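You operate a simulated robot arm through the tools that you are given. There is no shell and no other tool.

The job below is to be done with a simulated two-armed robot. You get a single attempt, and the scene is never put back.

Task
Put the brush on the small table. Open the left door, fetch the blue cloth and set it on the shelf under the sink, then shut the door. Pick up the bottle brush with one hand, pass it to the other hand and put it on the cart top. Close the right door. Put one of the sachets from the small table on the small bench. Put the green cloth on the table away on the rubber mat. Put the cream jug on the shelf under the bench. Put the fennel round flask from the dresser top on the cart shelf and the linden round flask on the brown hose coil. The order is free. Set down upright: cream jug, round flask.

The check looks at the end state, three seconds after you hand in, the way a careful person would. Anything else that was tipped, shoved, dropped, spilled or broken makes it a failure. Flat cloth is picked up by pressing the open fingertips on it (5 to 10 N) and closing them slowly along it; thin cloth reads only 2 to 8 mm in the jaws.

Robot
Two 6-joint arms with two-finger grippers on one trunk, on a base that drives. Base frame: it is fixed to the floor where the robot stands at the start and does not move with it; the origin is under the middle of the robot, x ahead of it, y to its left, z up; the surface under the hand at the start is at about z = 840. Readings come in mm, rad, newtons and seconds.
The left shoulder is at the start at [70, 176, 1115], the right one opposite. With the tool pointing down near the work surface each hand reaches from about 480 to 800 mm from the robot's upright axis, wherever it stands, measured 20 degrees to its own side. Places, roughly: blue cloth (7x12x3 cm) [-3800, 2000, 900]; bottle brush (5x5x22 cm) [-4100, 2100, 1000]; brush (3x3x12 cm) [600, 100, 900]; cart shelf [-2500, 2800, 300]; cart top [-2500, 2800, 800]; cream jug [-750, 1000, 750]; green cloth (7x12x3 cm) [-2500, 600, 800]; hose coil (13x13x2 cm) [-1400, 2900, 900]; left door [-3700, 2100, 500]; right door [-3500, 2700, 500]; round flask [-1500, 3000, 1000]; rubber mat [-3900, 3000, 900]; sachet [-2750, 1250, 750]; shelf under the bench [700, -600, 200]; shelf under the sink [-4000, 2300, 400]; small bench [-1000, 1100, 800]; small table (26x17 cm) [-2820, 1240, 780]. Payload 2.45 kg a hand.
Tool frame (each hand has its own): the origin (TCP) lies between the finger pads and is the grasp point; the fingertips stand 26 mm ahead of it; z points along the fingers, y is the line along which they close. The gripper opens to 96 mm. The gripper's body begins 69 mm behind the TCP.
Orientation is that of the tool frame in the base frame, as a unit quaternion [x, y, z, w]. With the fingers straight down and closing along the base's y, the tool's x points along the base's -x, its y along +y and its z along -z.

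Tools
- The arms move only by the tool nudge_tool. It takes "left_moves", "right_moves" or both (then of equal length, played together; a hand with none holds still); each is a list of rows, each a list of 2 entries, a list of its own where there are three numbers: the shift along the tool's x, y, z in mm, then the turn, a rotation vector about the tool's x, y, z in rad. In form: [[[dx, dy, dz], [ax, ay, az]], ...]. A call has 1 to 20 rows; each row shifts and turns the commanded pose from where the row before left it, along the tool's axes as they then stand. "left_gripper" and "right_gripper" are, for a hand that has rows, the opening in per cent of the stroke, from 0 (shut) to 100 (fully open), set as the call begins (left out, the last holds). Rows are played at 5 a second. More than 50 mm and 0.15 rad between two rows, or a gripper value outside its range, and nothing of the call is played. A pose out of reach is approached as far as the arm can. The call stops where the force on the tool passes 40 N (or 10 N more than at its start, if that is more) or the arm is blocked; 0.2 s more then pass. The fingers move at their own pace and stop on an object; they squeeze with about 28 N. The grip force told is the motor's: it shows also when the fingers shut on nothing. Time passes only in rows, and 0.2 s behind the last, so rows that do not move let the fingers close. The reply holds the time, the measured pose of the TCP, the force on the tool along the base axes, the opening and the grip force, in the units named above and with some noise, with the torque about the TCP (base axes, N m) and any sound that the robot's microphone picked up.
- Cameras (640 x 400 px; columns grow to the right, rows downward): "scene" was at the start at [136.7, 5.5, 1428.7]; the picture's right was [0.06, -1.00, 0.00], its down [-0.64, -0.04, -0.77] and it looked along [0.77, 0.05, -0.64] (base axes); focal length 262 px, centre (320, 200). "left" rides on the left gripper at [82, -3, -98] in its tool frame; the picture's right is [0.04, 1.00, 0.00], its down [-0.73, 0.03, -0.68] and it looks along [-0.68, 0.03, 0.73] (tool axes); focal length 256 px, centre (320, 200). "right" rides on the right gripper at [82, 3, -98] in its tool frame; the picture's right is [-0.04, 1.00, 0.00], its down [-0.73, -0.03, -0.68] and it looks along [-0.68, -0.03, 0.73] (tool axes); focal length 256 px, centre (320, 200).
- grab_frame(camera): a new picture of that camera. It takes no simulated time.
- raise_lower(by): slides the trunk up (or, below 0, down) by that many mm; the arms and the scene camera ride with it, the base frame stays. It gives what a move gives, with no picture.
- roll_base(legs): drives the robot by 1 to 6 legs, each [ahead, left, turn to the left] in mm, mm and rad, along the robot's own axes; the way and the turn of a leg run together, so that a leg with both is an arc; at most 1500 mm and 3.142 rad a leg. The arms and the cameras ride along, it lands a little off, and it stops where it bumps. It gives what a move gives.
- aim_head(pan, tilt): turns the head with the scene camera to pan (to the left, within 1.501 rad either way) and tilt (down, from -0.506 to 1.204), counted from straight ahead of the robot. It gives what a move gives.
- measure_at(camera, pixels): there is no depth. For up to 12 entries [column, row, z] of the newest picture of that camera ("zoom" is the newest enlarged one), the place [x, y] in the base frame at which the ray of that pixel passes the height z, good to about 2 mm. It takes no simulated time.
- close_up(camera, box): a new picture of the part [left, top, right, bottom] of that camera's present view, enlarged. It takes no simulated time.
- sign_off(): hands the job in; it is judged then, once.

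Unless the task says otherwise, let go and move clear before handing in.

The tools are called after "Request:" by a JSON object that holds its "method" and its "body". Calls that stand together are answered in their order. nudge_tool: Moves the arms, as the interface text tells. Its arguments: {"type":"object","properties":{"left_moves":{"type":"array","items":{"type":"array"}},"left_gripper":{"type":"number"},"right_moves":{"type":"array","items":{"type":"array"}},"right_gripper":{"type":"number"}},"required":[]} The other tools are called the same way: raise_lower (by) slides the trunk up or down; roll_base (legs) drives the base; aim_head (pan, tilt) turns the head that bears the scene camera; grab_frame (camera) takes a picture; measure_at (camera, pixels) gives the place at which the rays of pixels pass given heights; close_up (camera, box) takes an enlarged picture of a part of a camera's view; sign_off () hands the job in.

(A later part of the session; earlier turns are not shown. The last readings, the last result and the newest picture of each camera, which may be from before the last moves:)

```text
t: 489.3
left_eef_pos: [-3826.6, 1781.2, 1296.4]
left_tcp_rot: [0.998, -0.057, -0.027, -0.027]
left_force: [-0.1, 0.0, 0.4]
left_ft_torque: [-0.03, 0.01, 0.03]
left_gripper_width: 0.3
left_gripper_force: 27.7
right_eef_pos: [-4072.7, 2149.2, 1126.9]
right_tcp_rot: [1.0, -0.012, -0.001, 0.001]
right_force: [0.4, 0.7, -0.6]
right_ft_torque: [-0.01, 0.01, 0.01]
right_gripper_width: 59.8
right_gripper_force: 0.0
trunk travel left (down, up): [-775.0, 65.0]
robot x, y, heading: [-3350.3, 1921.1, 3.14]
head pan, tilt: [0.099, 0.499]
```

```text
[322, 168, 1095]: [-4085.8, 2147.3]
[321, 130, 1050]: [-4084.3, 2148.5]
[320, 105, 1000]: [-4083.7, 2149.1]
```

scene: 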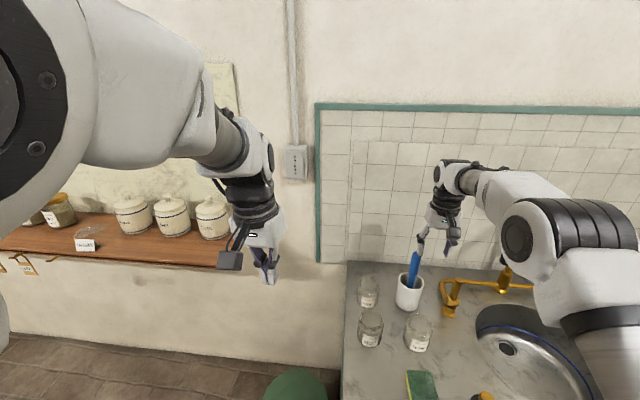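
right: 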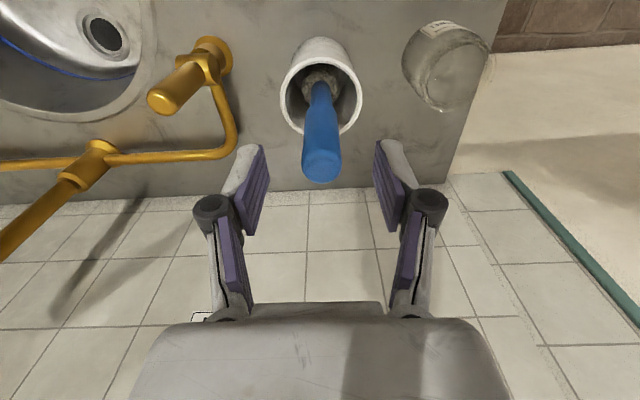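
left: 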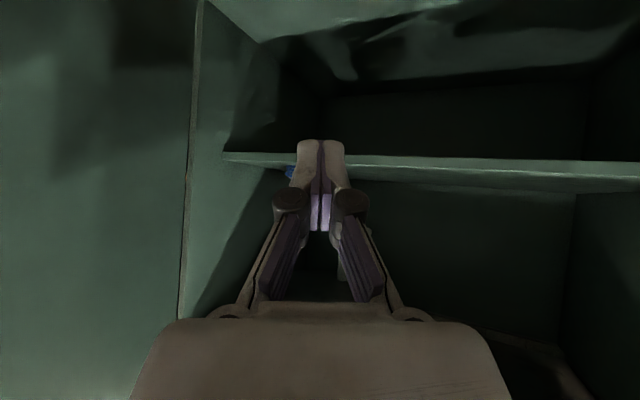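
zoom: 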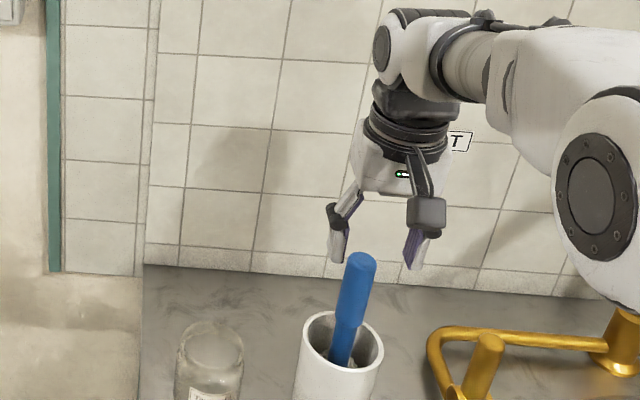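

The handle axis is at x≈-4084; shifting 10 mm and descending to z≈1064, then closing.

Request:
{"method": "nudge_tool", "body": {"right_moves": [[[-10, 0, 0], [0, 0, 0]], [[0, 0, 32], [0, 0, 0]], [[0, 0, 30], [0, 0, 0]]], "right_gripper": 62}}

Request:
{"method": "grab_frame", "body": {"camera": "right"}}

Request:
{"method": "nudge_tool", "body": {"right_moves": [[[0, 0, 0], [0, 0, 0]], [[0, 0, 0], [0, 0, 0]], [[0, 0, 0], [0, 0, 0]]], "right_gripper": 0}}

Request:
{"method": "grab_frame", "body": {"camera": "right"}}

```text
t: 490.1
left_eef_pos: [-3829.9, 1780.7, 1295.3]
left_tcp_rot: [0.998, -0.057, -0.026, -0.027]
left_force: [-0.6, 0.0, 0.2]
left_ft_torque: [-0.01, 0.0, 0.0]
left_gripper_width: 0.0
left_gripper_force: 27.7
right_eef_pos: [-4084.1, 2148.1, 1061.5]
right_tcp_rot: [1.0, -0.011, 0.002, 0.001]
right_force: [-0.4, -0.1, -0.1]
right_ft_torque: [-0.04, 0.02, 0.04]
right_gripper_width: 59.3
right_gripper_force: 0.1
trunk travel left (down, up): [-775.0, 65.0]
robot x, y, heading: [-3346.0, 1920.2, 3.138]
head pan, tilt: [0.099, 0.499]
```

```text
taken
```

right: 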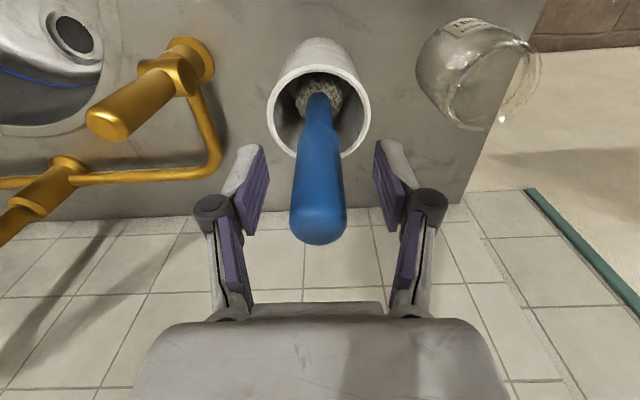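

```text
t: 490.9
left_eef_pos: [-3828.4, 1780.8, 1296.1]
left_tcp_rot: [0.998, -0.057, -0.025, -0.027]
left_force: [0.6, 0.3, 0.3]
left_ft_torque: [0.03, 0.05, 0.01]
left_gripper_width: 0.3
left_gripper_force: 28.6
right_eef_pos: [-4084.4, 2148.1, 1063.9]
right_tcp_rot: [1.0, -0.012, 0.0, 0.0]
right_force: [0.4, -0.1, 1.9]
right_ft_torque: [0.01, -0.02, 0.02]
right_gripper_width: 27.3
right_gripper_force: 28.0
trunk travel left (down, up): [-775.0, 65.0]
robot x, y, heading: [-3348.5, 1917.8, 3.138]
head pan, tilt: [0.099, 0.499]
```

```text
taken
```

right: 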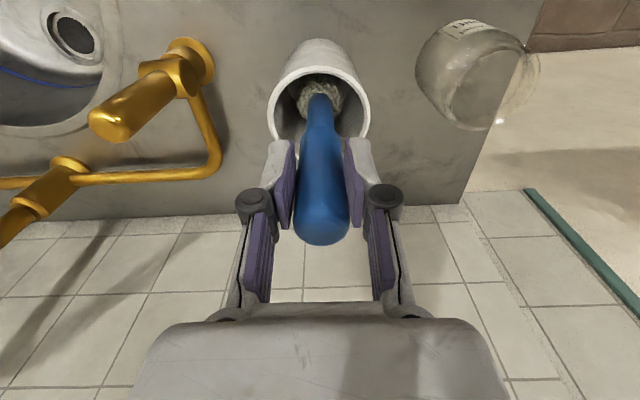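

Gripped (27.3 mm). Lifting straight out of the cup.

Request:
{"method": "nudge_tool", "body": {"right_moves": [[[0, 0, -20], [0, 0, 0]], [[0, 0, -30], [0, 0, 0]], [[0, 0, -35], [0, 0, 0]], [[0, 0, -35], [0, 0, 0]], [[0, 0, -35], [0, 0, 0]], [[0, 0, -30], [0, 0, 0]]]}}

Request:
{"method": "raise_lower", "body": {"by": 60}}

Request:
{"method": "grab_frame", "body": {"camera": "scene"}}

Request:
{"method": "grab_frame", "body": {"camera": "right"}}

```text
t: 492.3
left_eef_pos: [-3828.4, 1780.7, 1296.2]
left_tcp_rot: [0.998, -0.058, -0.027, -0.026]
left_force: [0.6, -0.4, -0.5]
left_ft_torque: [0.02, 0.0, 0.0]
left_gripper_width: 0.1
left_gripper_force: 27.4
right_eef_pos: [-4082.2, 2151.3, 1247.2]
right_tcp_rot: [1.0, -0.011, 0.002, 0.0]
right_force: [0.9, 0.8, -1.1]
right_ft_torque: [0.01, 0.01, -0.02]
right_gripper_width: 27.5
right_gripper_force: 28.5
trunk travel left (down, up): [-775.0, 65.0]
robot x, y, heading: [-3348.8, 1916.7, 3.138]
head pan, tilt: [0.099, 0.499]
```

```text
t: 493.3
left_eef_pos: [-3828.3, 1782.3, 1356.2]
left_tcp_rot: [0.998, -0.057, -0.026, -0.026]
left_force: [0.6, 0.1, 0.1]
left_ft_torque: [-0.02, 0.01, 0.0]
left_gripper_width: 0.4
left_gripper_force: 28.0
right_eef_pos: [-4084.2, 2150.9, 1308.2]
right_tcp_rot: [1.0, -0.011, 0.001, 0.001]
right_force: [0.5, 0.7, -1.3]
right_ft_torque: [0.01, 0.0, 0.0]
right_gripper_width: 27.1
right_gripper_force: 27.9
trunk travel left (down, up): [-835.0, 5.0]
robot x, y, heading: [-3348.9, 1923.7, 3.14]
head pan, tilt: [0.099, 0.499]
```

```text
taken
```

scene: 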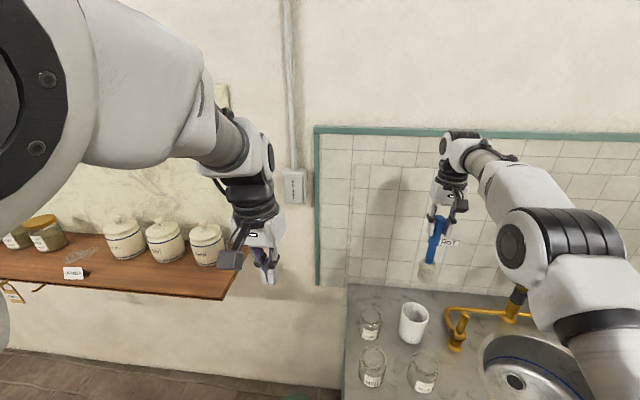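

```text
taken
```

right: 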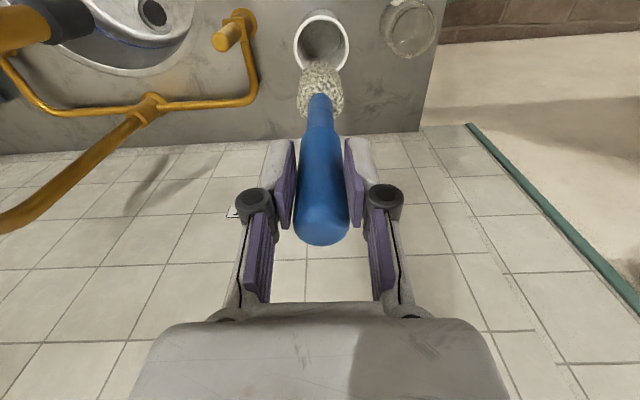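

The bottle brush is out, hanging straight. I'll back off to open floor for the hand-over.

Request:
{"method": "roll_base", "body": {"legs": [[-430, 0, 0]]}}

Request:
{"method": "nudge_tool", "body": {"left_moves": [[[0, 0, 0], [0, 0, -0.1428]], [[0, 0, 0], [0, 0, -0.1428]], [[0, 0, 0], [0, 0, -0.1428]], [[0, 0, 0], [0, 0, -0.1428]], [[0, 0, 0], [0, 0, -0.1428]], [[0, 0, 0], [0, 0, -0.1428]], [[0, 0, 0], [0, 0, -0.1428]], [[0, 0, 0], [0, 0, -0.1428]], [[0, 0, 0], [0, 0, -0.1428]], [[0, 0, 0], [0, 0, -0.1428]], [[0, 0, 0], [0, 0, -0.1428]]], "left_gripper": 70}}

Request:
{"method": "aim_head", "body": {"pan": 0.0, "tilt": 0.4}}

Request:
{"method": "grab_frame", "body": {"camera": "scene"}}

```text
t: 496.0
left_eef_pos: [-3399.3, 1778.1, 1355.8]
left_tcp_rot: [0.998, -0.055, -0.026, -0.026]
left_force: [-0.3, -0.1, -0.3]
left_ft_torque: [-0.01, 0.01, 0.0]
left_gripper_width: 0.0
left_gripper_force: 28.0
right_eef_pos: [-3655.4, 2146.3, 1305.9]
right_tcp_rot: [1.0, -0.008, 0.003, 0.0]
right_force: [-0.4, -0.3, 0.0]
right_ft_torque: [-0.01, 0.0, 0.0]
right_gripper_width: 27.4
right_gripper_force: 28.2
trunk travel left (down, up): [-835.0, 5.0]
robot x, y, heading: [-2920.4, 1917.7, -3.14]
head pan, tilt: [0.099, 0.499]
```

```text
t: 498.4
left_eef_pos: [-3397.5, 1778.8, 1356.6]
left_tcp_rot: [0.744, 0.668, 0.001, -0.037]
left_force: [-0.4, -0.8, -0.6]
left_ft_torque: [-0.02, 0.02, -0.01]
left_gripper_width: 67.3
left_gripper_force: 0.0
right_eef_pos: [-3654.8, 2146.5, 1308.0]
right_tcp_rot: [1.0, -0.008, 0.002, 0.001]
right_force: [0.6, 0.1, -1.2]
right_ft_torque: [-0.02, 0.04, 0.03]
right_gripper_width: 27.0
right_gripper_force: 28.0
trunk travel left (down, up): [-835.0, 5.0]
robot x, y, heading: [-2919.4, 1920.9, -3.136]
head pan, tilt: [0.099, 0.499]
```

```text
t: 499.0
left_eef_pos: [-3397.8, 1779.4, 1355.7]
left_tcp_rot: [0.744, 0.667, 0.0, -0.037]
left_force: [0.5, -0.4, 0.0]
left_ft_torque: [-0.03, 0.02, 0.02]
left_gripper_width: 67.3
left_gripper_force: 0.1
right_eef_pos: [-3655.4, 2147.6, 1307.8]
right_tcp_rot: [1.0, -0.008, 0.002, 0.001]
right_force: [-0.2, 0.4, -1.1]
right_ft_torque: [0.02, 0.0, -0.02]
right_gripper_width: 27.0
right_gripper_force: 28.0
trunk travel left (down, up): [-835.0, 5.0]
robot x, y, heading: [-2919.6, 1919.7, -3.142]
head pan, tilt: [0.0, 0.4]
```

```text
taken
```

scene: 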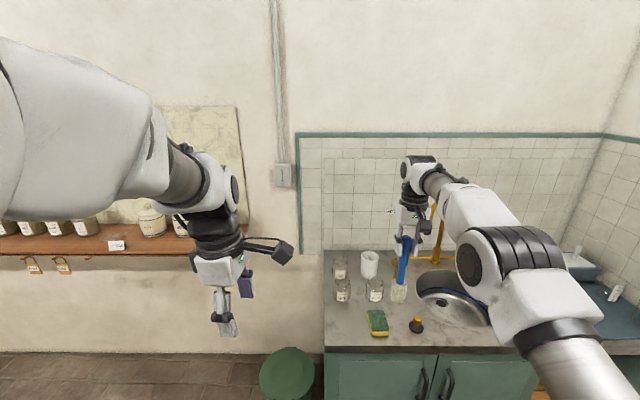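

Now tilting the left fingers up toward the robot's right, to point sideways.

Request:
{"method": "nudge_tool", "body": {"left_moves": [[[0, 0, 0], [0, 0.1428, 0]], [[0, 0, 0], [0, 0.1428, 0]], [[0, 0, 0], [0, 0.1428, 0]], [[0, 0, 0], [0, 0.1428, 0]], [[0, 0, 0], [0, 0.1428, 0]], [[0, 0, 0], [0, 0.1428, 0]]]}}

Request:
{"method": "grab_frame", "body": {"camera": "scene"}}

```text
t: 500.4
left_eef_pos: [-3399.1, 1777.4, 1356.1]
left_tcp_rot: [0.676, 0.59, 0.312, -0.311]
left_force: [0.7, -0.9, -0.6]
left_ft_torque: [0.0, -0.03, -0.04]
left_gripper_width: 67.1
left_gripper_force: 0.1
right_eef_pos: [-3655.8, 2146.2, 1307.2]
right_tcp_rot: [1.0, -0.007, 0.002, 0.0]
right_force: [0.2, 0.2, -1.0]
right_ft_torque: [0.01, -0.02, -0.01]
right_gripper_width: 26.8
right_gripper_force: 28.0
trunk travel left (down, up): [-835.0, 5.0]
robot x, y, heading: [-2925.5, 1921.5, -3.135]
head pan, tilt: [0.0, 0.4]
```

```text
taken
```

scene: 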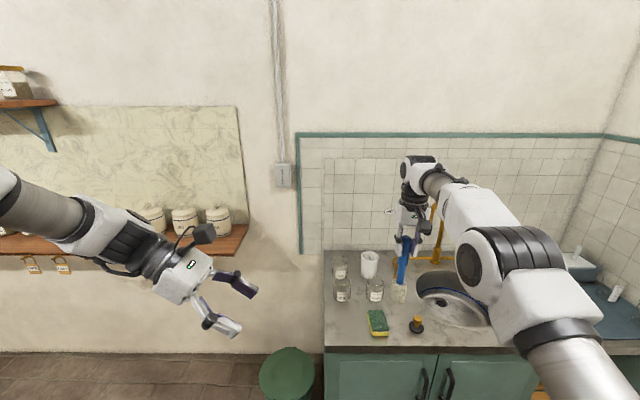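

It reaches well. Continuing to near horizontal.

Request:
{"method": "nudge_tool", "body": {"left_moves": [[[0, 0, 0], [0, 0.1428, 0]], [[0, 0, 0], [0, 0.1428, 0]], [[0, 0, 0], [0, 0.1428, 0]], [[0, 0, 0], [0, 0.1428, 0]], [[0, 0, 0], [0, 0.12, 0]]]}}

Request:
{"method": "grab_frame", "body": {"camera": "scene"}}

Request:
{"method": "grab_frame", "body": {"camera": "left"}}

```text
t: 501.6
left_eef_pos: [-3398.6, 1777.5, 1355.6]
left_tcp_rot: [0.531, 0.45, 0.522, -0.494]
left_force: [-0.1, -0.8, 0.4]
left_ft_torque: [0.0, 0.02, 0.02]
left_gripper_width: 67.2
left_gripper_force: 0.0
right_eef_pos: [-3655.4, 2145.9, 1307.4]
right_tcp_rot: [1.0, -0.008, 0.002, 0.0]
right_force: [-0.7, 0.2, -0.4]
right_ft_torque: [0.03, -0.03, -0.01]
right_gripper_width: 27.0
right_gripper_force: 28.2
trunk travel left (down, up): [-835.0, 5.0]
robot x, y, heading: [-2920.1, 1920.1, -3.138]
head pan, tilt: [0.0, 0.4]
```

```text
taken
```

scene: 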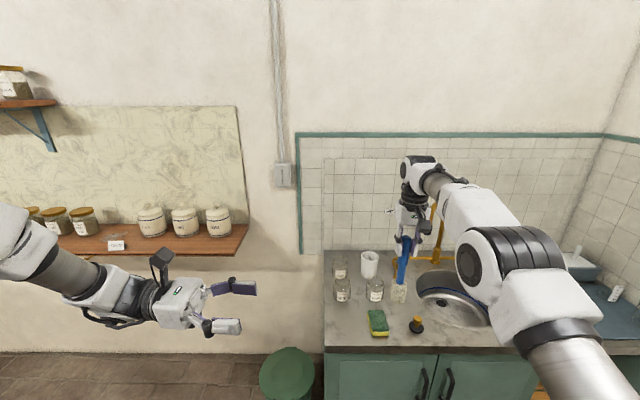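

```text
taken
```

left: 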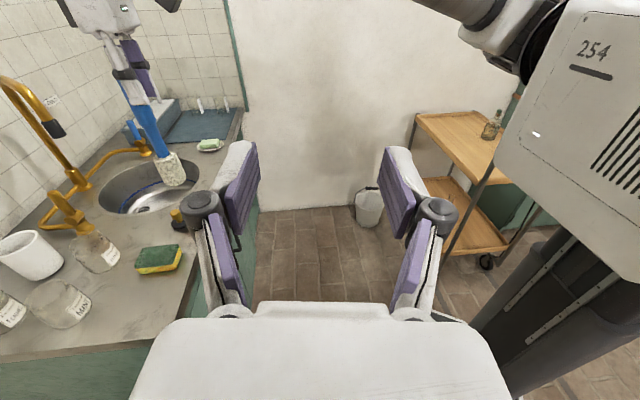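

The left fingers now point level to the robot's right with the camera on top. I'll bring the brush to the middle with the right hand and the left to a stand-off beside it.

Request:
{"method": "nudge_tool", "body": {"right_moves": [[[29.2, 36, 0], [0, 0, 0]], [[29.2, 36, 0], [0, 0, 0]], [[29.2, 36, 0], [0, 0, 0]], [[29.2, 36, 0], [0, 0, 0]], [[29.2, 36, 0], [0, 0, 0]], [[29.2, 36, 0], [0, 0, 0]]], "left_moves": [[[-30.3, -19.4, 0], [0, 0, 0]], [[-30.3, -19.4, 0], [0, 0, 0]], [[-30.3, -19.4, 0], [0, 0, 0]], [[-30.3, -19.4, 0], [0, 0, 0]], [[0, 0, 0], [0, 0, 0]], [[0, 0, 0], [0, 0, 0]]]}}

Request:
{"method": "grab_frame", "body": {"camera": "left"}}

Request:
{"method": "grab_frame", "body": {"camera": "scene"}}

```text
t: 503.2
left_eef_pos: [-3477.9, 1792.5, 1238.1]
left_tcp_rot: [0.532, 0.45, 0.521, -0.494]
left_force: [0.2, -0.1, -1.1]
left_ft_torque: [0.01, 0.01, 0.03]
left_gripper_width: 67.1
left_gripper_force: 0.0
right_eef_pos: [-3525.9, 1995.3, 1323.5]
right_tcp_rot: [0.998, -0.037, 0.008, 0.039]
right_force: [0.5, -1.3, -1.4]
right_ft_torque: [0.0, -0.02, 0.04]
right_gripper_width: 26.8
right_gripper_force: 28.1
right hand out of reach, approached as far as the arm can: row 5, 6
trunk travel left (down, up): [-835.0, 5.0]
robot x, y, heading: [-2916.6, 1917.2, -3.137]
head pan, tilt: [0.0, 0.4]
stopped in row 6 (right hand): the arm was blocked; the commanded pose is now the measured one
```

```text
taken
```

left: 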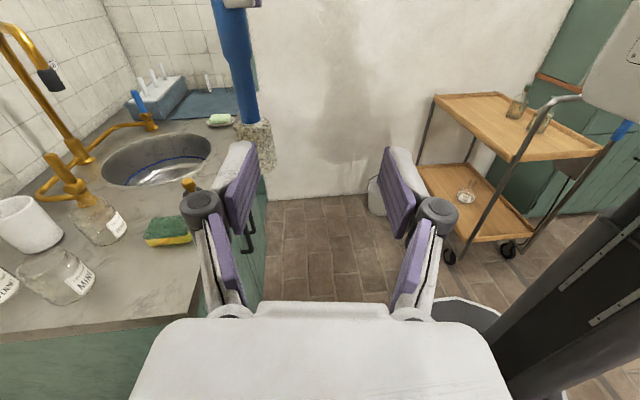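

```text
taken
```

scene: 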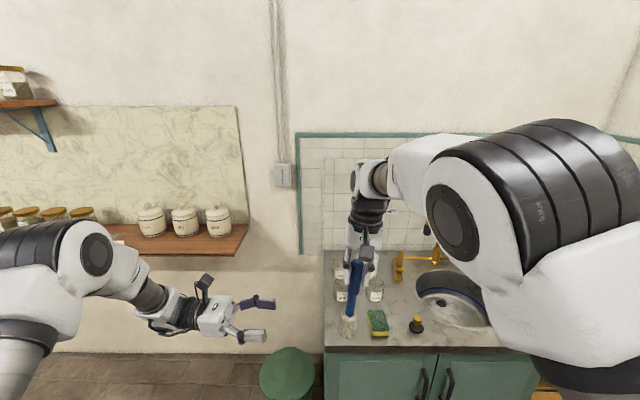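

The brush is at about [-3525, 1990] and the cart (with FENNEL on its shelf) looks fine in the left view. Moving the left hand sideways into line and part of the way in.

Request:
{"method": "nudge_tool", "body": {"left_moves": [[[3.5, -34.5, 0], [0, 0, 0]], [[3.6, -34.5, 0], [0, 0, 0]], [[0, 0, 40], [0, 0, 0]], [[0, 0, 40], [0, 0, 0]]], "left_gripper": 75}}

Request:
{"method": "grab_frame", "body": {"camera": "left"}}

Request:
{"method": "grab_frame", "body": {"camera": "right"}}

```text
t: 504.2
left_eef_pos: [-3537.9, 1883.3, 1253.2]
left_tcp_rot: [0.533, 0.451, 0.52, -0.492]
left_force: [-0.3, 0.7, 0.9]
left_ft_torque: [-0.01, 0.02, -0.02]
left_gripper_width: 72.1
left_gripper_force: 0.0
right_eef_pos: [-3524.0, 1999.5, 1323.9]
right_tcp_rot: [0.998, -0.037, 0.008, 0.041]
right_force: [0.3, 0.4, -1.6]
right_ft_torque: [-0.01, -0.01, -0.01]
right_gripper_width: 26.9
right_gripper_force: 28.5
trunk travel left (down, up): [-835.0, 5.0]
robot x, y, heading: [-2919.3, 1923.4, -3.137]
head pan, tilt: [0.0, 0.4]
```

```text
taken
```

left: 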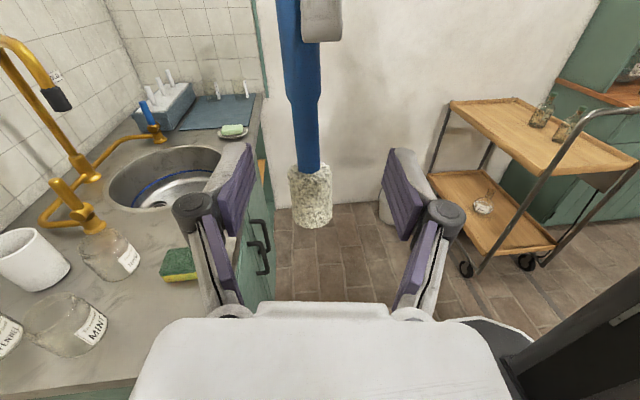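

```text
taken
```

right: 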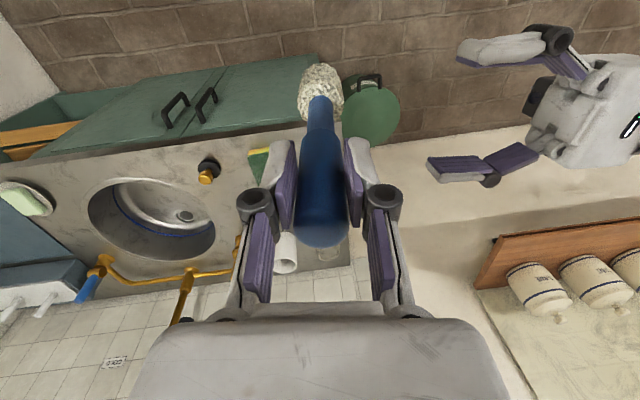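

The brush handle is lined up (column ≈303). Advancing 108 mm and closing the left hand on it.

Request:
{"method": "nudge_tool", "body": {"left_moves": [[[0, -1, 36], [0, 0, 0]], [[0, -1, 36], [0, 0, 0]]], "left_gripper": 75}}

Request:
{"method": "grab_frame", "body": {"camera": "left"}}

Request:
{"method": "grab_frame", "body": {"camera": "right"}}

```text
t: 504.8
left_eef_pos: [-3531.4, 1956.3, 1254.7]
left_tcp_rot: [0.532, 0.452, 0.519, -0.493]
left_force: [0.6, 0.1, 0.1]
left_ft_torque: [-0.03, -0.03, -0.01]
left_gripper_width: 71.9
left_gripper_force: 0.1
right_eef_pos: [-3524.5, 2000.6, 1322.9]
right_tcp_rot: [0.998, -0.038, 0.008, 0.042]
right_force: [-0.8, 0.6, -0.9]
right_ft_torque: [-0.07, 0.01, 0.02]
right_gripper_width: 26.4
right_gripper_force: 28.3
trunk travel left (down, up): [-835.0, 5.0]
robot x, y, heading: [-2920.7, 1922.4, -3.138]
head pan, tilt: [0.0, 0.4]
```

```text
taken
```

left: 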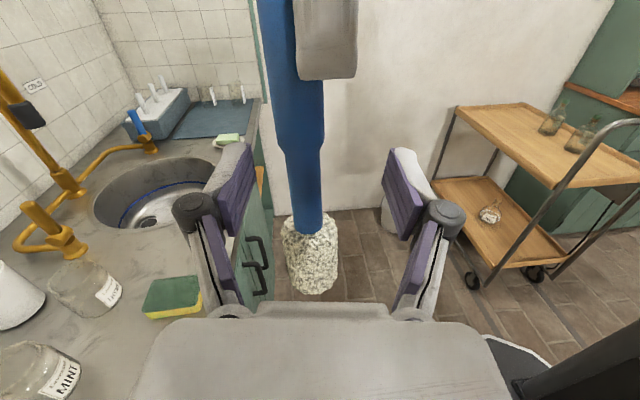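

```text
taken
```

right: 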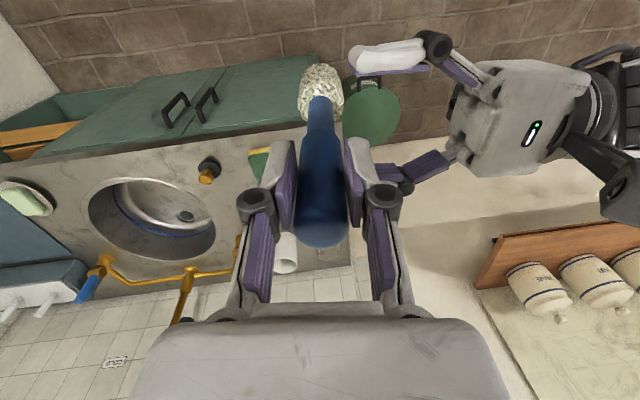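

Clear on all sides. Advancing the last 36 mm and closing.

Request:
{"method": "nudge_tool", "body": {"left_moves": [[[0, -3, 36], [0, 0, 0]]], "left_gripper": 75}}

Request:
{"method": "nudge_tool", "body": {"left_moves": [[[0, 0, 0], [0, 0, 0]], [[0, 0, 0], [0, 0, 0]], [[0, 0, 0], [0, 0, 0]]], "left_gripper": 0}}

Request:
{"method": "grab_frame", "body": {"camera": "left"}}

Request:
{"method": "grab_frame", "body": {"camera": "right"}}

```text
t: 505.2
left_eef_pos: [-3530.9, 1989.5, 1256.7]
left_tcp_rot: [0.532, 0.452, 0.52, -0.492]
left_force: [0.4, -0.6, -0.4]
left_ft_torque: [0.0, -0.02, 0.0]
left_gripper_width: 71.8
left_gripper_force: 0.0
right_eef_pos: [-3525.4, 1998.9, 1322.8]
right_tcp_rot: [0.998, -0.038, 0.008, 0.041]
right_force: [-0.4, 1.4, -1.0]
right_ft_torque: [-0.05, 0.01, -0.03]
right_gripper_width: 26.6
right_gripper_force: 27.8
trunk travel left (down, up): [-835.0, 5.0]
robot x, y, heading: [-2918.6, 1917.0, -3.136]
head pan, tilt: [0.0, 0.4]
```

```text
t: 505.6
left_eef_pos: [-3535.6, 1986.0, 1256.1]
left_tcp_rot: [0.528, 0.457, 0.516, -0.496]
left_force: [-28.5, 12.1, -6.1]
left_ft_torque: [-0.41, -0.57, 0.2]
left_gripper_width: 27.1
left_gripper_force: 27.5
right_eef_pos: [-3520.7, 1996.4, 1324.2]
right_tcp_rot: [0.998, -0.039, 0.019, 0.041]
right_force: [28.6, -14.1, 5.9]
right_ft_torque: [-0.45, -1.26, 0.27]
right_gripper_width: 26.6
right_gripper_force: 28.3
trunk travel left (down, up): [-835.0, 5.0]
robot x, y, heading: [-2918.9, 1918.4, -3.141]
head pan, tilt: [0.0, 0.4]
stopped in row 2 (left hand): the force on the tool passed its limit at 50 N (the readings are from after the stop); the commanded pose is now the measured one
```

```text
taken
```

left: 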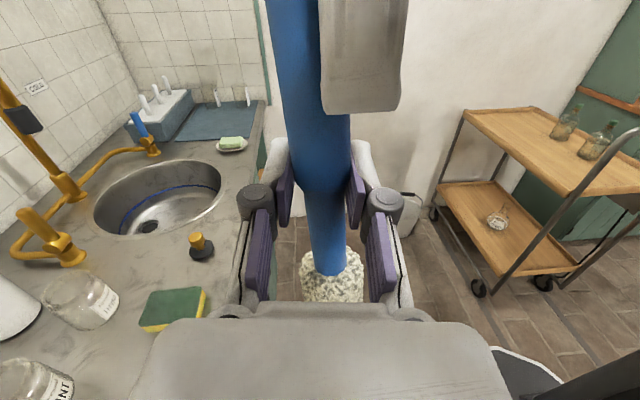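

```text
taken
```

right: 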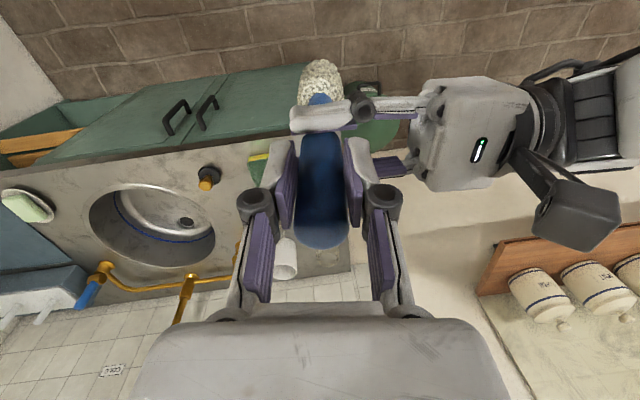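

Both hands hold it (left 27.1 mm). Releasing the right hand and raising it straight off.

Request:
{"method": "nudge_tool", "body": {"right_moves": [[[0, 0, 0], [0, 0, 0]], [[0, 0, 0], [0, 0, 0]]], "right_gripper": 70}}

Request:
{"method": "nudge_tool", "body": {"right_moves": [[[0, 0, -20], [0, 0, 0]], [[0, 0, -30], [0, 0, 0]], [[0, 0, -35], [0, 0, 0]], [[0, 0, -40], [0, 0, 0]], [[0, -40, 0], [0, 0, 0]], [[0, -45, 0], [0, 0, 0]], [[0, -45, 0], [0, 0, 0]], [[0, -45, 0], [0, 0, 0]]], "right_gripper": 70}}

Request:
{"method": "grab_frame", "body": {"camera": "left"}}

Request:
{"method": "grab_frame", "body": {"camera": "scene"}}

```text
t: 506.2
left_eef_pos: [-3534.2, 1987.3, 1256.3]
left_tcp_rot: [0.529, 0.455, 0.518, -0.495]
left_force: [-0.4, 0.1, 0.2]
left_ft_torque: [0.0, 0.0, -0.02]
left_gripper_width: 26.8
left_gripper_force: 27.6
right_eef_pos: [-3522.4, 1997.8, 1322.2]
right_tcp_rot: [0.998, -0.039, 0.015, 0.04]
right_force: [-0.1, -0.3, 0.4]
right_ft_torque: [0.01, -0.02, 0.03]
right_gripper_width: 67.2
right_gripper_force: 0.0
trunk travel left (down, up): [-835.0, 5.0]
robot x, y, heading: [-2918.2, 1921.4, -3.137]
head pan, tilt: [0.0, 0.4]
```

```text
t: 508.1
left_eef_pos: [-3534.3, 1991.7, 1256.6]
left_tcp_rot: [0.53, 0.455, 0.517, -0.494]
left_force: [0.1, -0.4, -0.4]
left_ft_torque: [0.04, 0.0, -0.01]
left_gripper_width: 26.6
left_gripper_force: 28.2
right_eef_pos: [-3511.2, 2187.1, 1434.2]
right_tcp_rot: [0.998, -0.039, 0.015, 0.041]
right_force: [-0.3, 0.7, -0.4]
right_ft_torque: [-0.03, -0.04, 0.02]
right_gripper_width: 67.1
right_gripper_force: 0.1
trunk travel left (down, up): [-835.0, 5.0]
robot x, y, heading: [-2918.2, 1923.6, -3.14]
head pan, tilt: [0.0, 0.4]
```

```text
taken
```

left: 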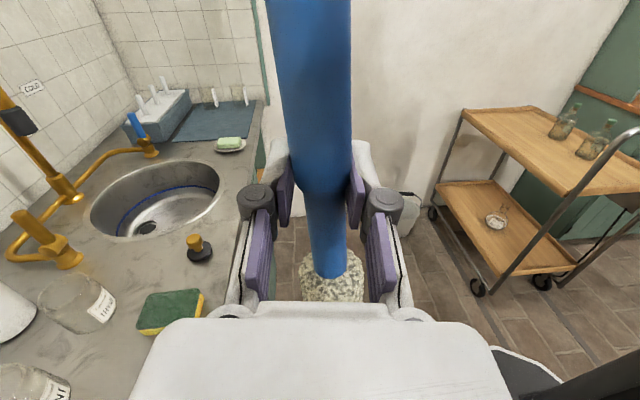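

```text
taken
```

scene: 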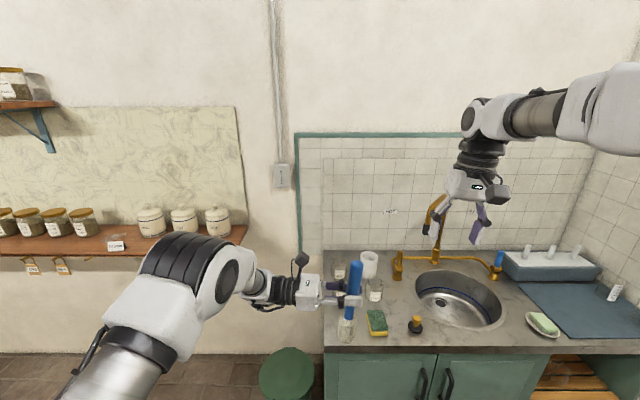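

The left hand holds the brush alone. Rotating the left hand back to point down, so the brush lies level.

Request:
{"method": "nudge_tool", "body": {"left_moves": [[[0, 0, -20], [0, -0.1428, 0]], [[0, 0, -20], [0, -0.1428, 0]], [[-5, 0, -20], [0, -0.1428, 0]], [[-10, 0, -15], [0, -0.1428, 0]], [[-12, 0, -12], [0, -0.1428, 0]], [[-15, 0, -10], [0, -0.1428, 0]], [[-15, 0, 0], [0, -0.1428, 0]], [[0, 0, 0], [0, -0.1428, 0]], [[0, 0, 0], [0, -0.1428, 0]], [[0, 0, 0], [0, -0.1428, 0]], [[0, 0, 0], [0, -0.1428, 0]]]}}

Request:
{"method": "grab_frame", "body": {"camera": "left"}}

Request:
{"method": "grab_frame", "body": {"camera": "scene"}}

```text
t: 510.4
left_eef_pos: [-3552.9, 1849.3, 1242.3]
left_tcp_rot: [0.727, 0.686, 0.002, -0.041]
left_force: [0.8, -0.2, -0.4]
left_ft_torque: [0.03, 0.0, 0.02]
left_gripper_width: 26.5
left_gripper_force: 28.1
right_eef_pos: [-3513.2, 2181.5, 1435.0]
right_tcp_rot: [0.998, -0.039, 0.016, 0.04]
right_force: [0.8, -0.2, -0.7]
right_ft_torque: [0.0, 0.02, 0.03]
right_gripper_width: 67.4
right_gripper_force: 0.0
trunk travel left (down, up): [-835.0, 5.0]
robot x, y, heading: [-2918.3, 1918.2, -3.142]
head pan, tilt: [0.0, 0.4]
```

```text
taken
```

left: 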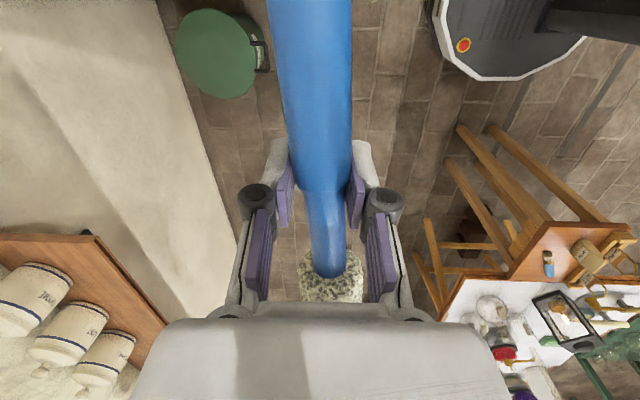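

```text
taken
```

scene: 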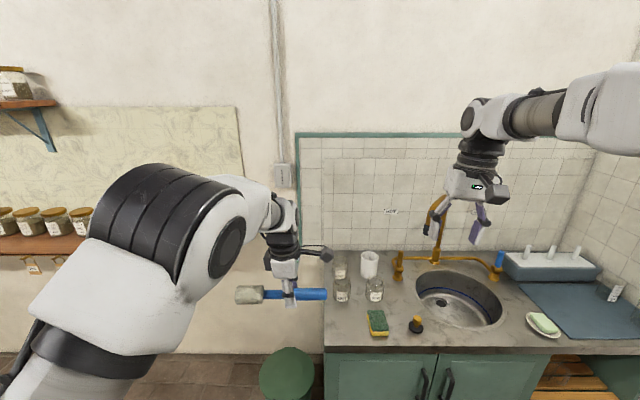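

The bottle brush now lies level in the left hand. I'll turn toward the cart's west side and look for a free place on its top.

Request:
{"method": "roll_base", "body": {"legs": [[0, 0, -2.356], [-10, 270, 0]]}}

Request:
{"method": "aim_head", "body": {"pan": 0.0, "tilt": 0.7}}

Request:
{"method": "grab_frame", "body": {"camera": "scene"}}

Request:
{"method": "grab_frame", "body": {"camera": "left"}}

```text
t: 517.9
left_eef_pos: [-2726.3, 2602.2, 1240.3]
left_tcp_rot: [0.913, -0.406, 0.038, -0.011]
left_force: [-0.4, 0.9, -0.7]
left_ft_torque: [-0.03, -0.02, -0.01]
left_gripper_width: 26.7
left_gripper_force: 28.6
right_eef_pos: [-2516.2, 2339.2, 1433.2]
right_tcp_rot: [-0.351, 0.935, 0.032, -0.031]
right_force: [0.0, -0.3, 0.4]
right_ft_torque: [0.04, 0.01, -0.01]
right_gripper_width: 67.0
right_gripper_force: 0.1
trunk travel left (down, up): [-835.0, 5.0]
robot x, y, heading: [-3122.7, 2105.6, 0.793]
head pan, tilt: [0.0, 0.4]
```

```text
t: 518.7
left_eef_pos: [-2728.1, 2605.0, 1239.5]
left_tcp_rot: [0.914, -0.405, 0.04, -0.011]
left_force: [-0.6, 0.3, -1.4]
left_ft_torque: [-0.04, -0.01, 0.01]
left_gripper_width: 26.7
left_gripper_force: 27.9
right_eef_pos: [-2518.1, 2342.0, 1433.4]
right_tcp_rot: [-0.351, 0.935, 0.031, -0.031]
right_force: [0.0, 0.2, -1.1]
right_ft_torque: [-0.05, -0.02, 0.03]
right_gripper_width: 67.0
right_gripper_force: 0.1
trunk travel left (down, up): [-835.0, 5.0]
robot x, y, heading: [-3122.0, 2102.4, 0.793]
head pan, tilt: [0.0, 0.7]
```

```text
taken
```

scene: 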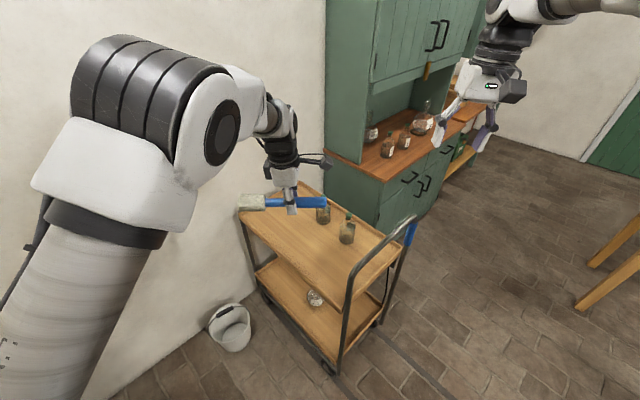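

```text
taken
```

left: 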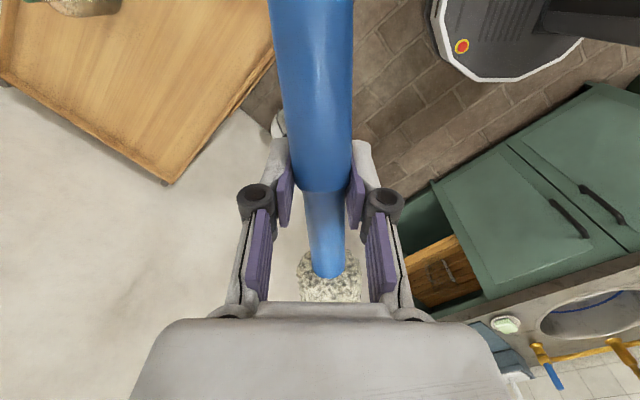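

The cart top's west and north parts are free; bottles at (323,213) and (347,230). Measuring.

Request:
{"method": "close_up", "body": {"camera": "scene", "box": [220, 180, 420, 380]}}

Request:
{"method": "measure_at", "body": {"camera": "scene", "pixels": [[323, 222, 800], [347, 242, 800], [347, 281, 800], [243, 212, 800], [305, 183, 800], [398, 238, 800], [300, 245, 800], [384, 222, 980], [355, 272, 980]]}}

```text
2.00 times, centred on (320, 280) of scene
```

zoom: 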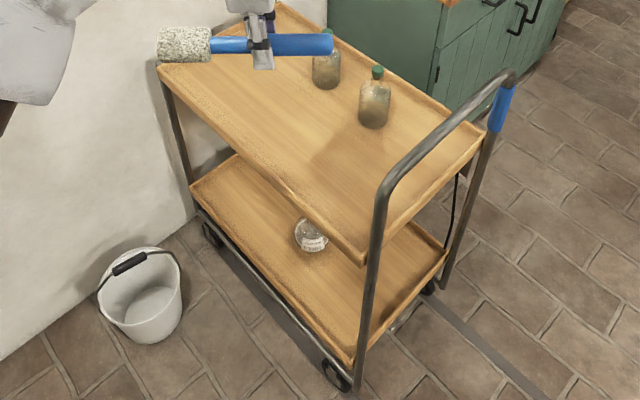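

```text
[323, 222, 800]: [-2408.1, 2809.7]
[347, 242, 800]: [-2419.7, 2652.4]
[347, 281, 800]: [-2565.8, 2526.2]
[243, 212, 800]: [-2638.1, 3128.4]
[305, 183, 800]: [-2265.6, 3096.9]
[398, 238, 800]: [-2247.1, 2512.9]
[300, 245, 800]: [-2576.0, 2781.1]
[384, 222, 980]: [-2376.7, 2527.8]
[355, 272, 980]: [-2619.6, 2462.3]
```

Placing it lengthwise on the west part near [-2545, 2800] is clear of both bottles. I'll turn the hand 45° so the brush lies along the cart, level it, and drive over.

Request:
{"method": "nudge_tool", "body": {"left_moves": [[[0, 0, 0], [-0.053, -0.064, 0]], [[0, 0, 0], [0, 0, 0.1308]], [[0, 0, 0], [0, 0, 0.1308]], [[0, 0, 0], [0, 0, 0.1308]], [[0, 0, 0], [0, 0, 0.1308]], [[0, 0, 0], [0, 0, 0.1308]], [[0, 0, 0], [0, 0, 0.1308]]]}}

Request:
{"method": "roll_base", "body": {"legs": [[262, 7, 0]]}}

Request:
{"method": "grab_frame", "body": {"camera": "scene"}}

Request:
{"method": "grab_frame", "body": {"camera": "left"}}

```text
t: 520.3
left_eef_pos: [-2728.4, 2605.0, 1240.7]
left_tcp_rot: [-0.69, 0.724, -0.001, -0.001]
left_force: [-0.6, -0.3, -0.6]
left_ft_torque: [0.0, -0.04, -0.02]
left_gripper_width: 26.6
left_gripper_force: 28.0
right_eef_pos: [-2517.8, 2340.5, 1434.3]
right_tcp_rot: [-0.35, 0.936, 0.031, -0.03]
right_force: [-0.4, 1.1, 0.0]
right_ft_torque: [-0.04, -0.01, 0.03]
right_gripper_width: 67.3
right_gripper_force: 0.0
trunk travel left (down, up): [-835.0, 5.0]
robot x, y, heading: [-3118.8, 2101.8, 0.801]
head pan, tilt: [0.0, 0.7]
```

```text
t: 522.2
left_eef_pos: [-2551.2, 2799.2, 1242.7]
left_tcp_rot: [-0.692, 0.722, -0.002, 0.001]
left_force: [0.4, -0.6, 0.4]
left_ft_torque: [-0.01, -0.01, 0.01]
left_gripper_width: 26.8
left_gripper_force: 28.2
right_eef_pos: [-2340.3, 2534.8, 1436.0]
right_tcp_rot: [-0.352, 0.935, 0.031, -0.028]
right_force: [0.2, -0.5, -0.1]
right_ft_torque: [0.01, -0.02, 0.03]
right_gripper_width: 67.2
right_gripper_force: 0.0
trunk travel left (down, up): [-835.0, 5.0]
robot x, y, heading: [-2944.9, 2297.0, 0.803]
head pan, tilt: [0.0, 0.7]
```

```text
taken
```

scene: 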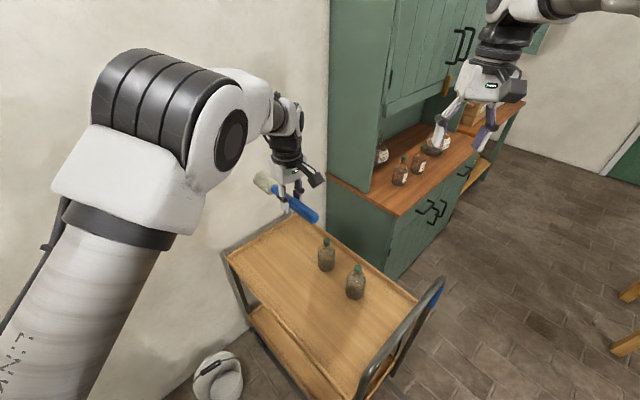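

```text
taken
```

left: 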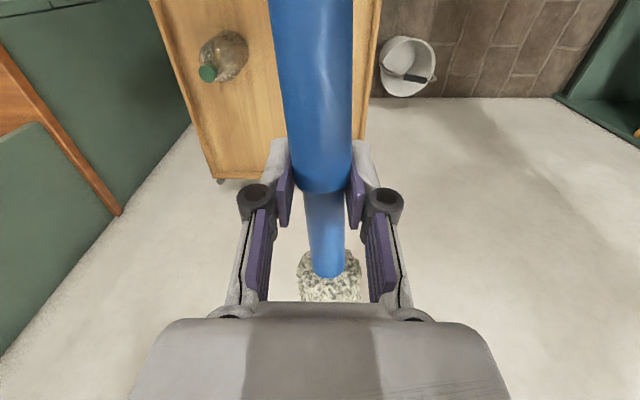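

Over the free strip. Lowering with the trunk, then with the arm (keeping the right hand high).

Request:
{"method": "raise_lower", "body": {"by": -190}}

Request:
{"method": "nudge_tool", "body": {"left_moves": [[[0, 0, 45], [0, 0, 0]], [[0, 0, 45], [0, 0, 0]], [[0, 0, 45], [0, 0, 0]]]}}

Request:
{"method": "grab_frame", "body": {"camera": "left"}}

Request:
{"method": "grab_frame", "body": {"camera": "scene"}}

```text
t: 524.3
left_eef_pos: [-2551.9, 2803.2, 1052.4]
left_tcp_rot: [-0.693, 0.721, -0.002, 0.0]
left_force: [-0.2, -0.3, -0.6]
left_ft_torque: [-0.05, 0.0, 0.0]
left_gripper_width: 26.6
left_gripper_force: 27.8
right_eef_pos: [-2339.9, 2537.0, 1244.5]
right_tcp_rot: [-0.353, 0.935, 0.031, -0.029]
right_force: [-0.2, 0.0, 0.8]
right_ft_torque: [-0.01, -0.01, -0.03]
right_gripper_width: 67.1
right_gripper_force: 0.1
trunk travel left (down, up): [-645.0, 195.0]
robot x, y, heading: [-2941.9, 2294.4, 0.804]
head pan, tilt: [0.0, 0.7]
```

```text
t: 525.1
left_eef_pos: [-2552.5, 2803.0, 916.5]
left_tcp_rot: [-0.692, 0.722, -0.002, 0.0]
left_force: [0.6, -0.3, -1.1]
left_ft_torque: [-0.01, -0.03, 0.01]
left_gripper_width: 26.6
left_gripper_force: 27.9
right_eef_pos: [-2338.5, 2537.9, 1243.7]
right_tcp_rot: [-0.353, 0.935, 0.031, -0.03]
right_force: [-0.1, -1.1, -0.8]
right_ft_torque: [-0.03, 0.02, -0.01]
right_gripper_width: 67.3
right_gripper_force: 0.1
trunk travel left (down, up): [-645.0, 195.0]
robot x, y, heading: [-2940.8, 2297.2, 0.798]
head pan, tilt: [0.0, 0.7]
```

```text
taken
```

left: 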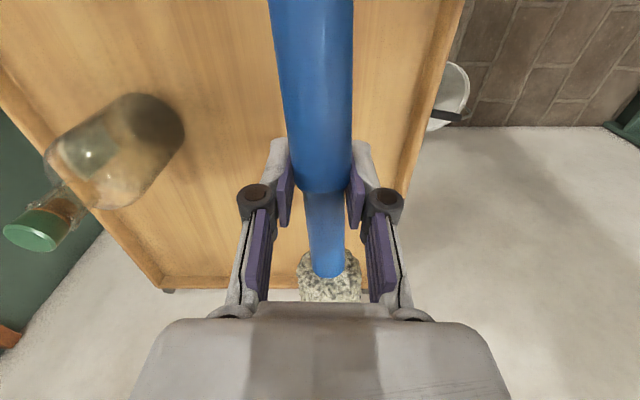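

```text
taken
```

scene: 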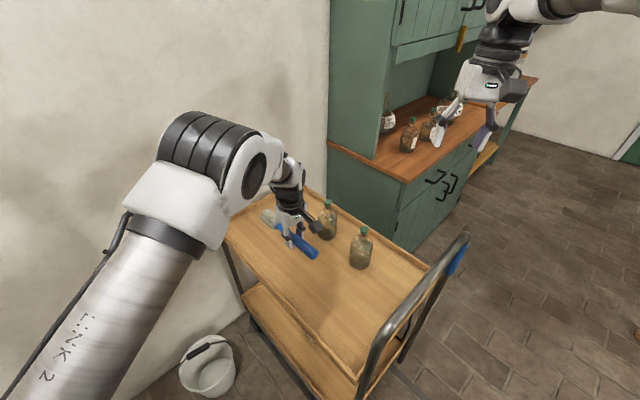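

Clear of bottle and rims. Lowering on gently to contact.

Request:
{"method": "nudge_tool", "body": {"left_moves": [[[0, 0, 35], [0, 0, 0]], [[0, 0, 30], [0, 0, 0]], [[0, 0, 12], [0, 0, 0]]]}}

Request:
{"method": "nudge_tool", "body": {"left_moves": [[[0, 0, 3], [0, 0, 0]], [[0, 0, 3], [0, 0, 0]]]}}

Request:
{"method": "nudge_tool", "body": {"left_moves": [[[0, 0, 2.5], [0, 0, 0]], [[0, 0, 2.5], [0, 0, 0]]]}}

Request:
{"method": "close_up", "body": {"camera": "scene", "box": [220, 160, 400, 290]}}

```text
t: 525.9
left_eef_pos: [-2551.4, 2800.6, 839.6]
left_tcp_rot: [-0.692, 0.722, -0.001, 0.0]
left_force: [-0.9, 0.3, -0.6]
left_ft_torque: [0.0, 0.01, -0.02]
left_gripper_width: 26.3
left_gripper_force: 28.2
right_eef_pos: [-2339.5, 2536.7, 1246.2]
right_tcp_rot: [-0.352, 0.935, 0.031, -0.029]
right_force: [-0.7, 1.2, 0.4]
right_ft_torque: [0.0, 0.01, 0.01]
right_gripper_width: 67.1
right_gripper_force: 0.0
trunk travel left (down, up): [-645.0, 195.0]
robot x, y, heading: [-2937.3, 2296.8, 0.798]
head pan, tilt: [0.0, 0.7]
```

```text
t: 526.5
left_eef_pos: [-2549.8, 2800.5, 834.0]
left_tcp_rot: [-0.692, 0.722, -0.001, 0.0]
left_force: [-0.2, 0.9, -0.1]
left_ft_torque: [-0.07, -0.02, -0.01]
left_gripper_width: 26.8
left_gripper_force: 28.2
right_eef_pos: [-2339.7, 2536.1, 1244.1]
right_tcp_rot: [-0.352, 0.935, 0.031, -0.03]
right_force: [0.7, -0.4, 0.2]
right_ft_torque: [0.0, 0.02, 0.03]
right_gripper_width: 67.0
right_gripper_force: 0.0
trunk travel left (down, up): [-645.0, 195.0]
robot x, y, heading: [-2943.2, 2296.1, 0.798]
head pan, tilt: [0.0, 0.7]
```

```text
t: 527.1
left_eef_pos: [-2550.1, 2801.2, 829.0]
left_tcp_rot: [-0.692, 0.722, -0.001, 0.001]
left_force: [-0.5, -0.1, -1.0]
left_ft_torque: [-0.01, 0.0, 0.0]
left_gripper_width: 26.9
left_gripper_force: 28.0
right_eef_pos: [-2339.4, 2538.0, 1244.5]
right_tcp_rot: [-0.352, 0.935, 0.031, -0.03]
right_force: [0.1, 0.6, -0.3]
right_ft_torque: [0.01, -0.01, 0.01]
right_gripper_width: 67.3
right_gripper_force: 0.2
trunk travel left (down, up): [-645.0, 195.0]
robot x, y, heading: [-2941.1, 2297.4, 0.8]
head pan, tilt: [0.0, 0.7]
```

```text
3.08 times, centred on (310, 225) of scene
```

zoom: 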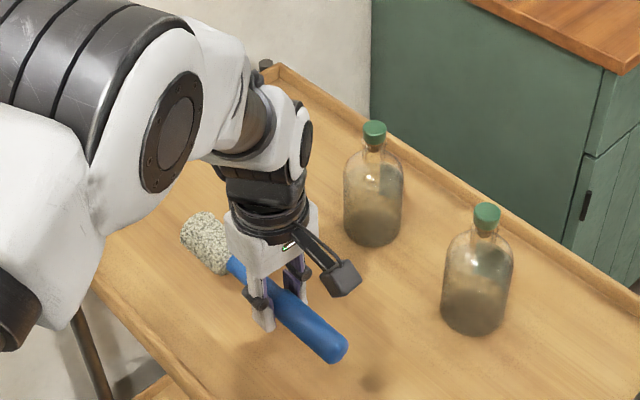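

Request:
{"method": "nudge_tool", "body": {"left_moves": [[[0, 0, 2], [0, 0, 0]], [[0, 0, 2], [0, 0, 0]]]}}

Request:
{"method": "nudge_tool", "body": {"left_moves": [[[0, 0, 2], [0, 0, 0]], [[0, 0, 2], [0, 0, 0]]]}}

Request:
{"method": "nudge_tool", "body": {"left_moves": [[[0, 0, 2], [0, 0, 0]], [[0, 0, 2], [0, 0, 0]]]}}

```text
t: 527.7
left_eef_pos: [-2550.8, 2800.8, 824.2]
left_tcp_rot: [-0.693, 0.721, -0.001, 0.001]
left_force: [0.6, 0.3, -0.8]
left_ft_torque: [-0.03, 0.0, -0.01]
left_gripper_width: 26.6
left_gripper_force: 28.7
right_eef_pos: [-2338.7, 2535.9, 1244.2]
right_tcp_rot: [-0.353, 0.935, 0.031, -0.03]
right_force: [0.1, 1.2, 0.0]
right_ft_torque: [-0.04, 0.0, -0.02]
right_gripper_width: 67.2
right_gripper_force: 0.1
trunk travel left (down, up): [-645.0, 195.0]
robot x, y, heading: [-2943.7, 2299.0, 0.802]
head pan, tilt: [0.0, 0.7]
```

```text
t: 528.3
left_eef_pos: [-2550.0, 2801.6, 820.5]
left_tcp_rot: [-0.692, 0.722, -0.001, 0.0]
left_force: [0.0, -1.0, -1.4]
left_ft_torque: [0.0, 0.01, 0.02]
left_gripper_width: 26.7
left_gripper_force: 28.1
right_eef_pos: [-2339.0, 2535.6, 1244.1]
right_tcp_rot: [-0.352, 0.935, 0.031, -0.031]
right_force: [-0.4, 0.5, -0.3]
right_ft_torque: [0.03, -0.01, -0.02]
right_gripper_width: 67.5
right_gripper_force: 0.0
trunk travel left (down, up): [-645.0, 195.0]
robot x, y, heading: [-2942.9, 2297.4, 0.798]
head pan, tilt: [0.0, 0.7]
```

```text
t: 528.9
left_eef_pos: [-2550.2, 2799.5, 816.1]
left_tcp_rot: [-0.692, 0.722, -0.001, -0.001]
left_force: [-0.2, -1.0, -0.6]
left_ft_torque: [-0.04, -0.01, -0.01]
left_gripper_width: 26.6
left_gripper_force: 28.5
right_eef_pos: [-2339.6, 2537.4, 1245.0]
right_tcp_rot: [-0.353, 0.935, 0.03, -0.03]
right_force: [0.0, 0.0, 0.1]
right_ft_torque: [-0.01, 0.0, -0.01]
right_gripper_width: 67.3
right_gripper_force: 0.0
trunk travel left (down, up): [-645.0, 195.0]
robot x, y, heading: [-2939.4, 2296.5, 0.796]
head pan, tilt: [0.0, 0.7]
```

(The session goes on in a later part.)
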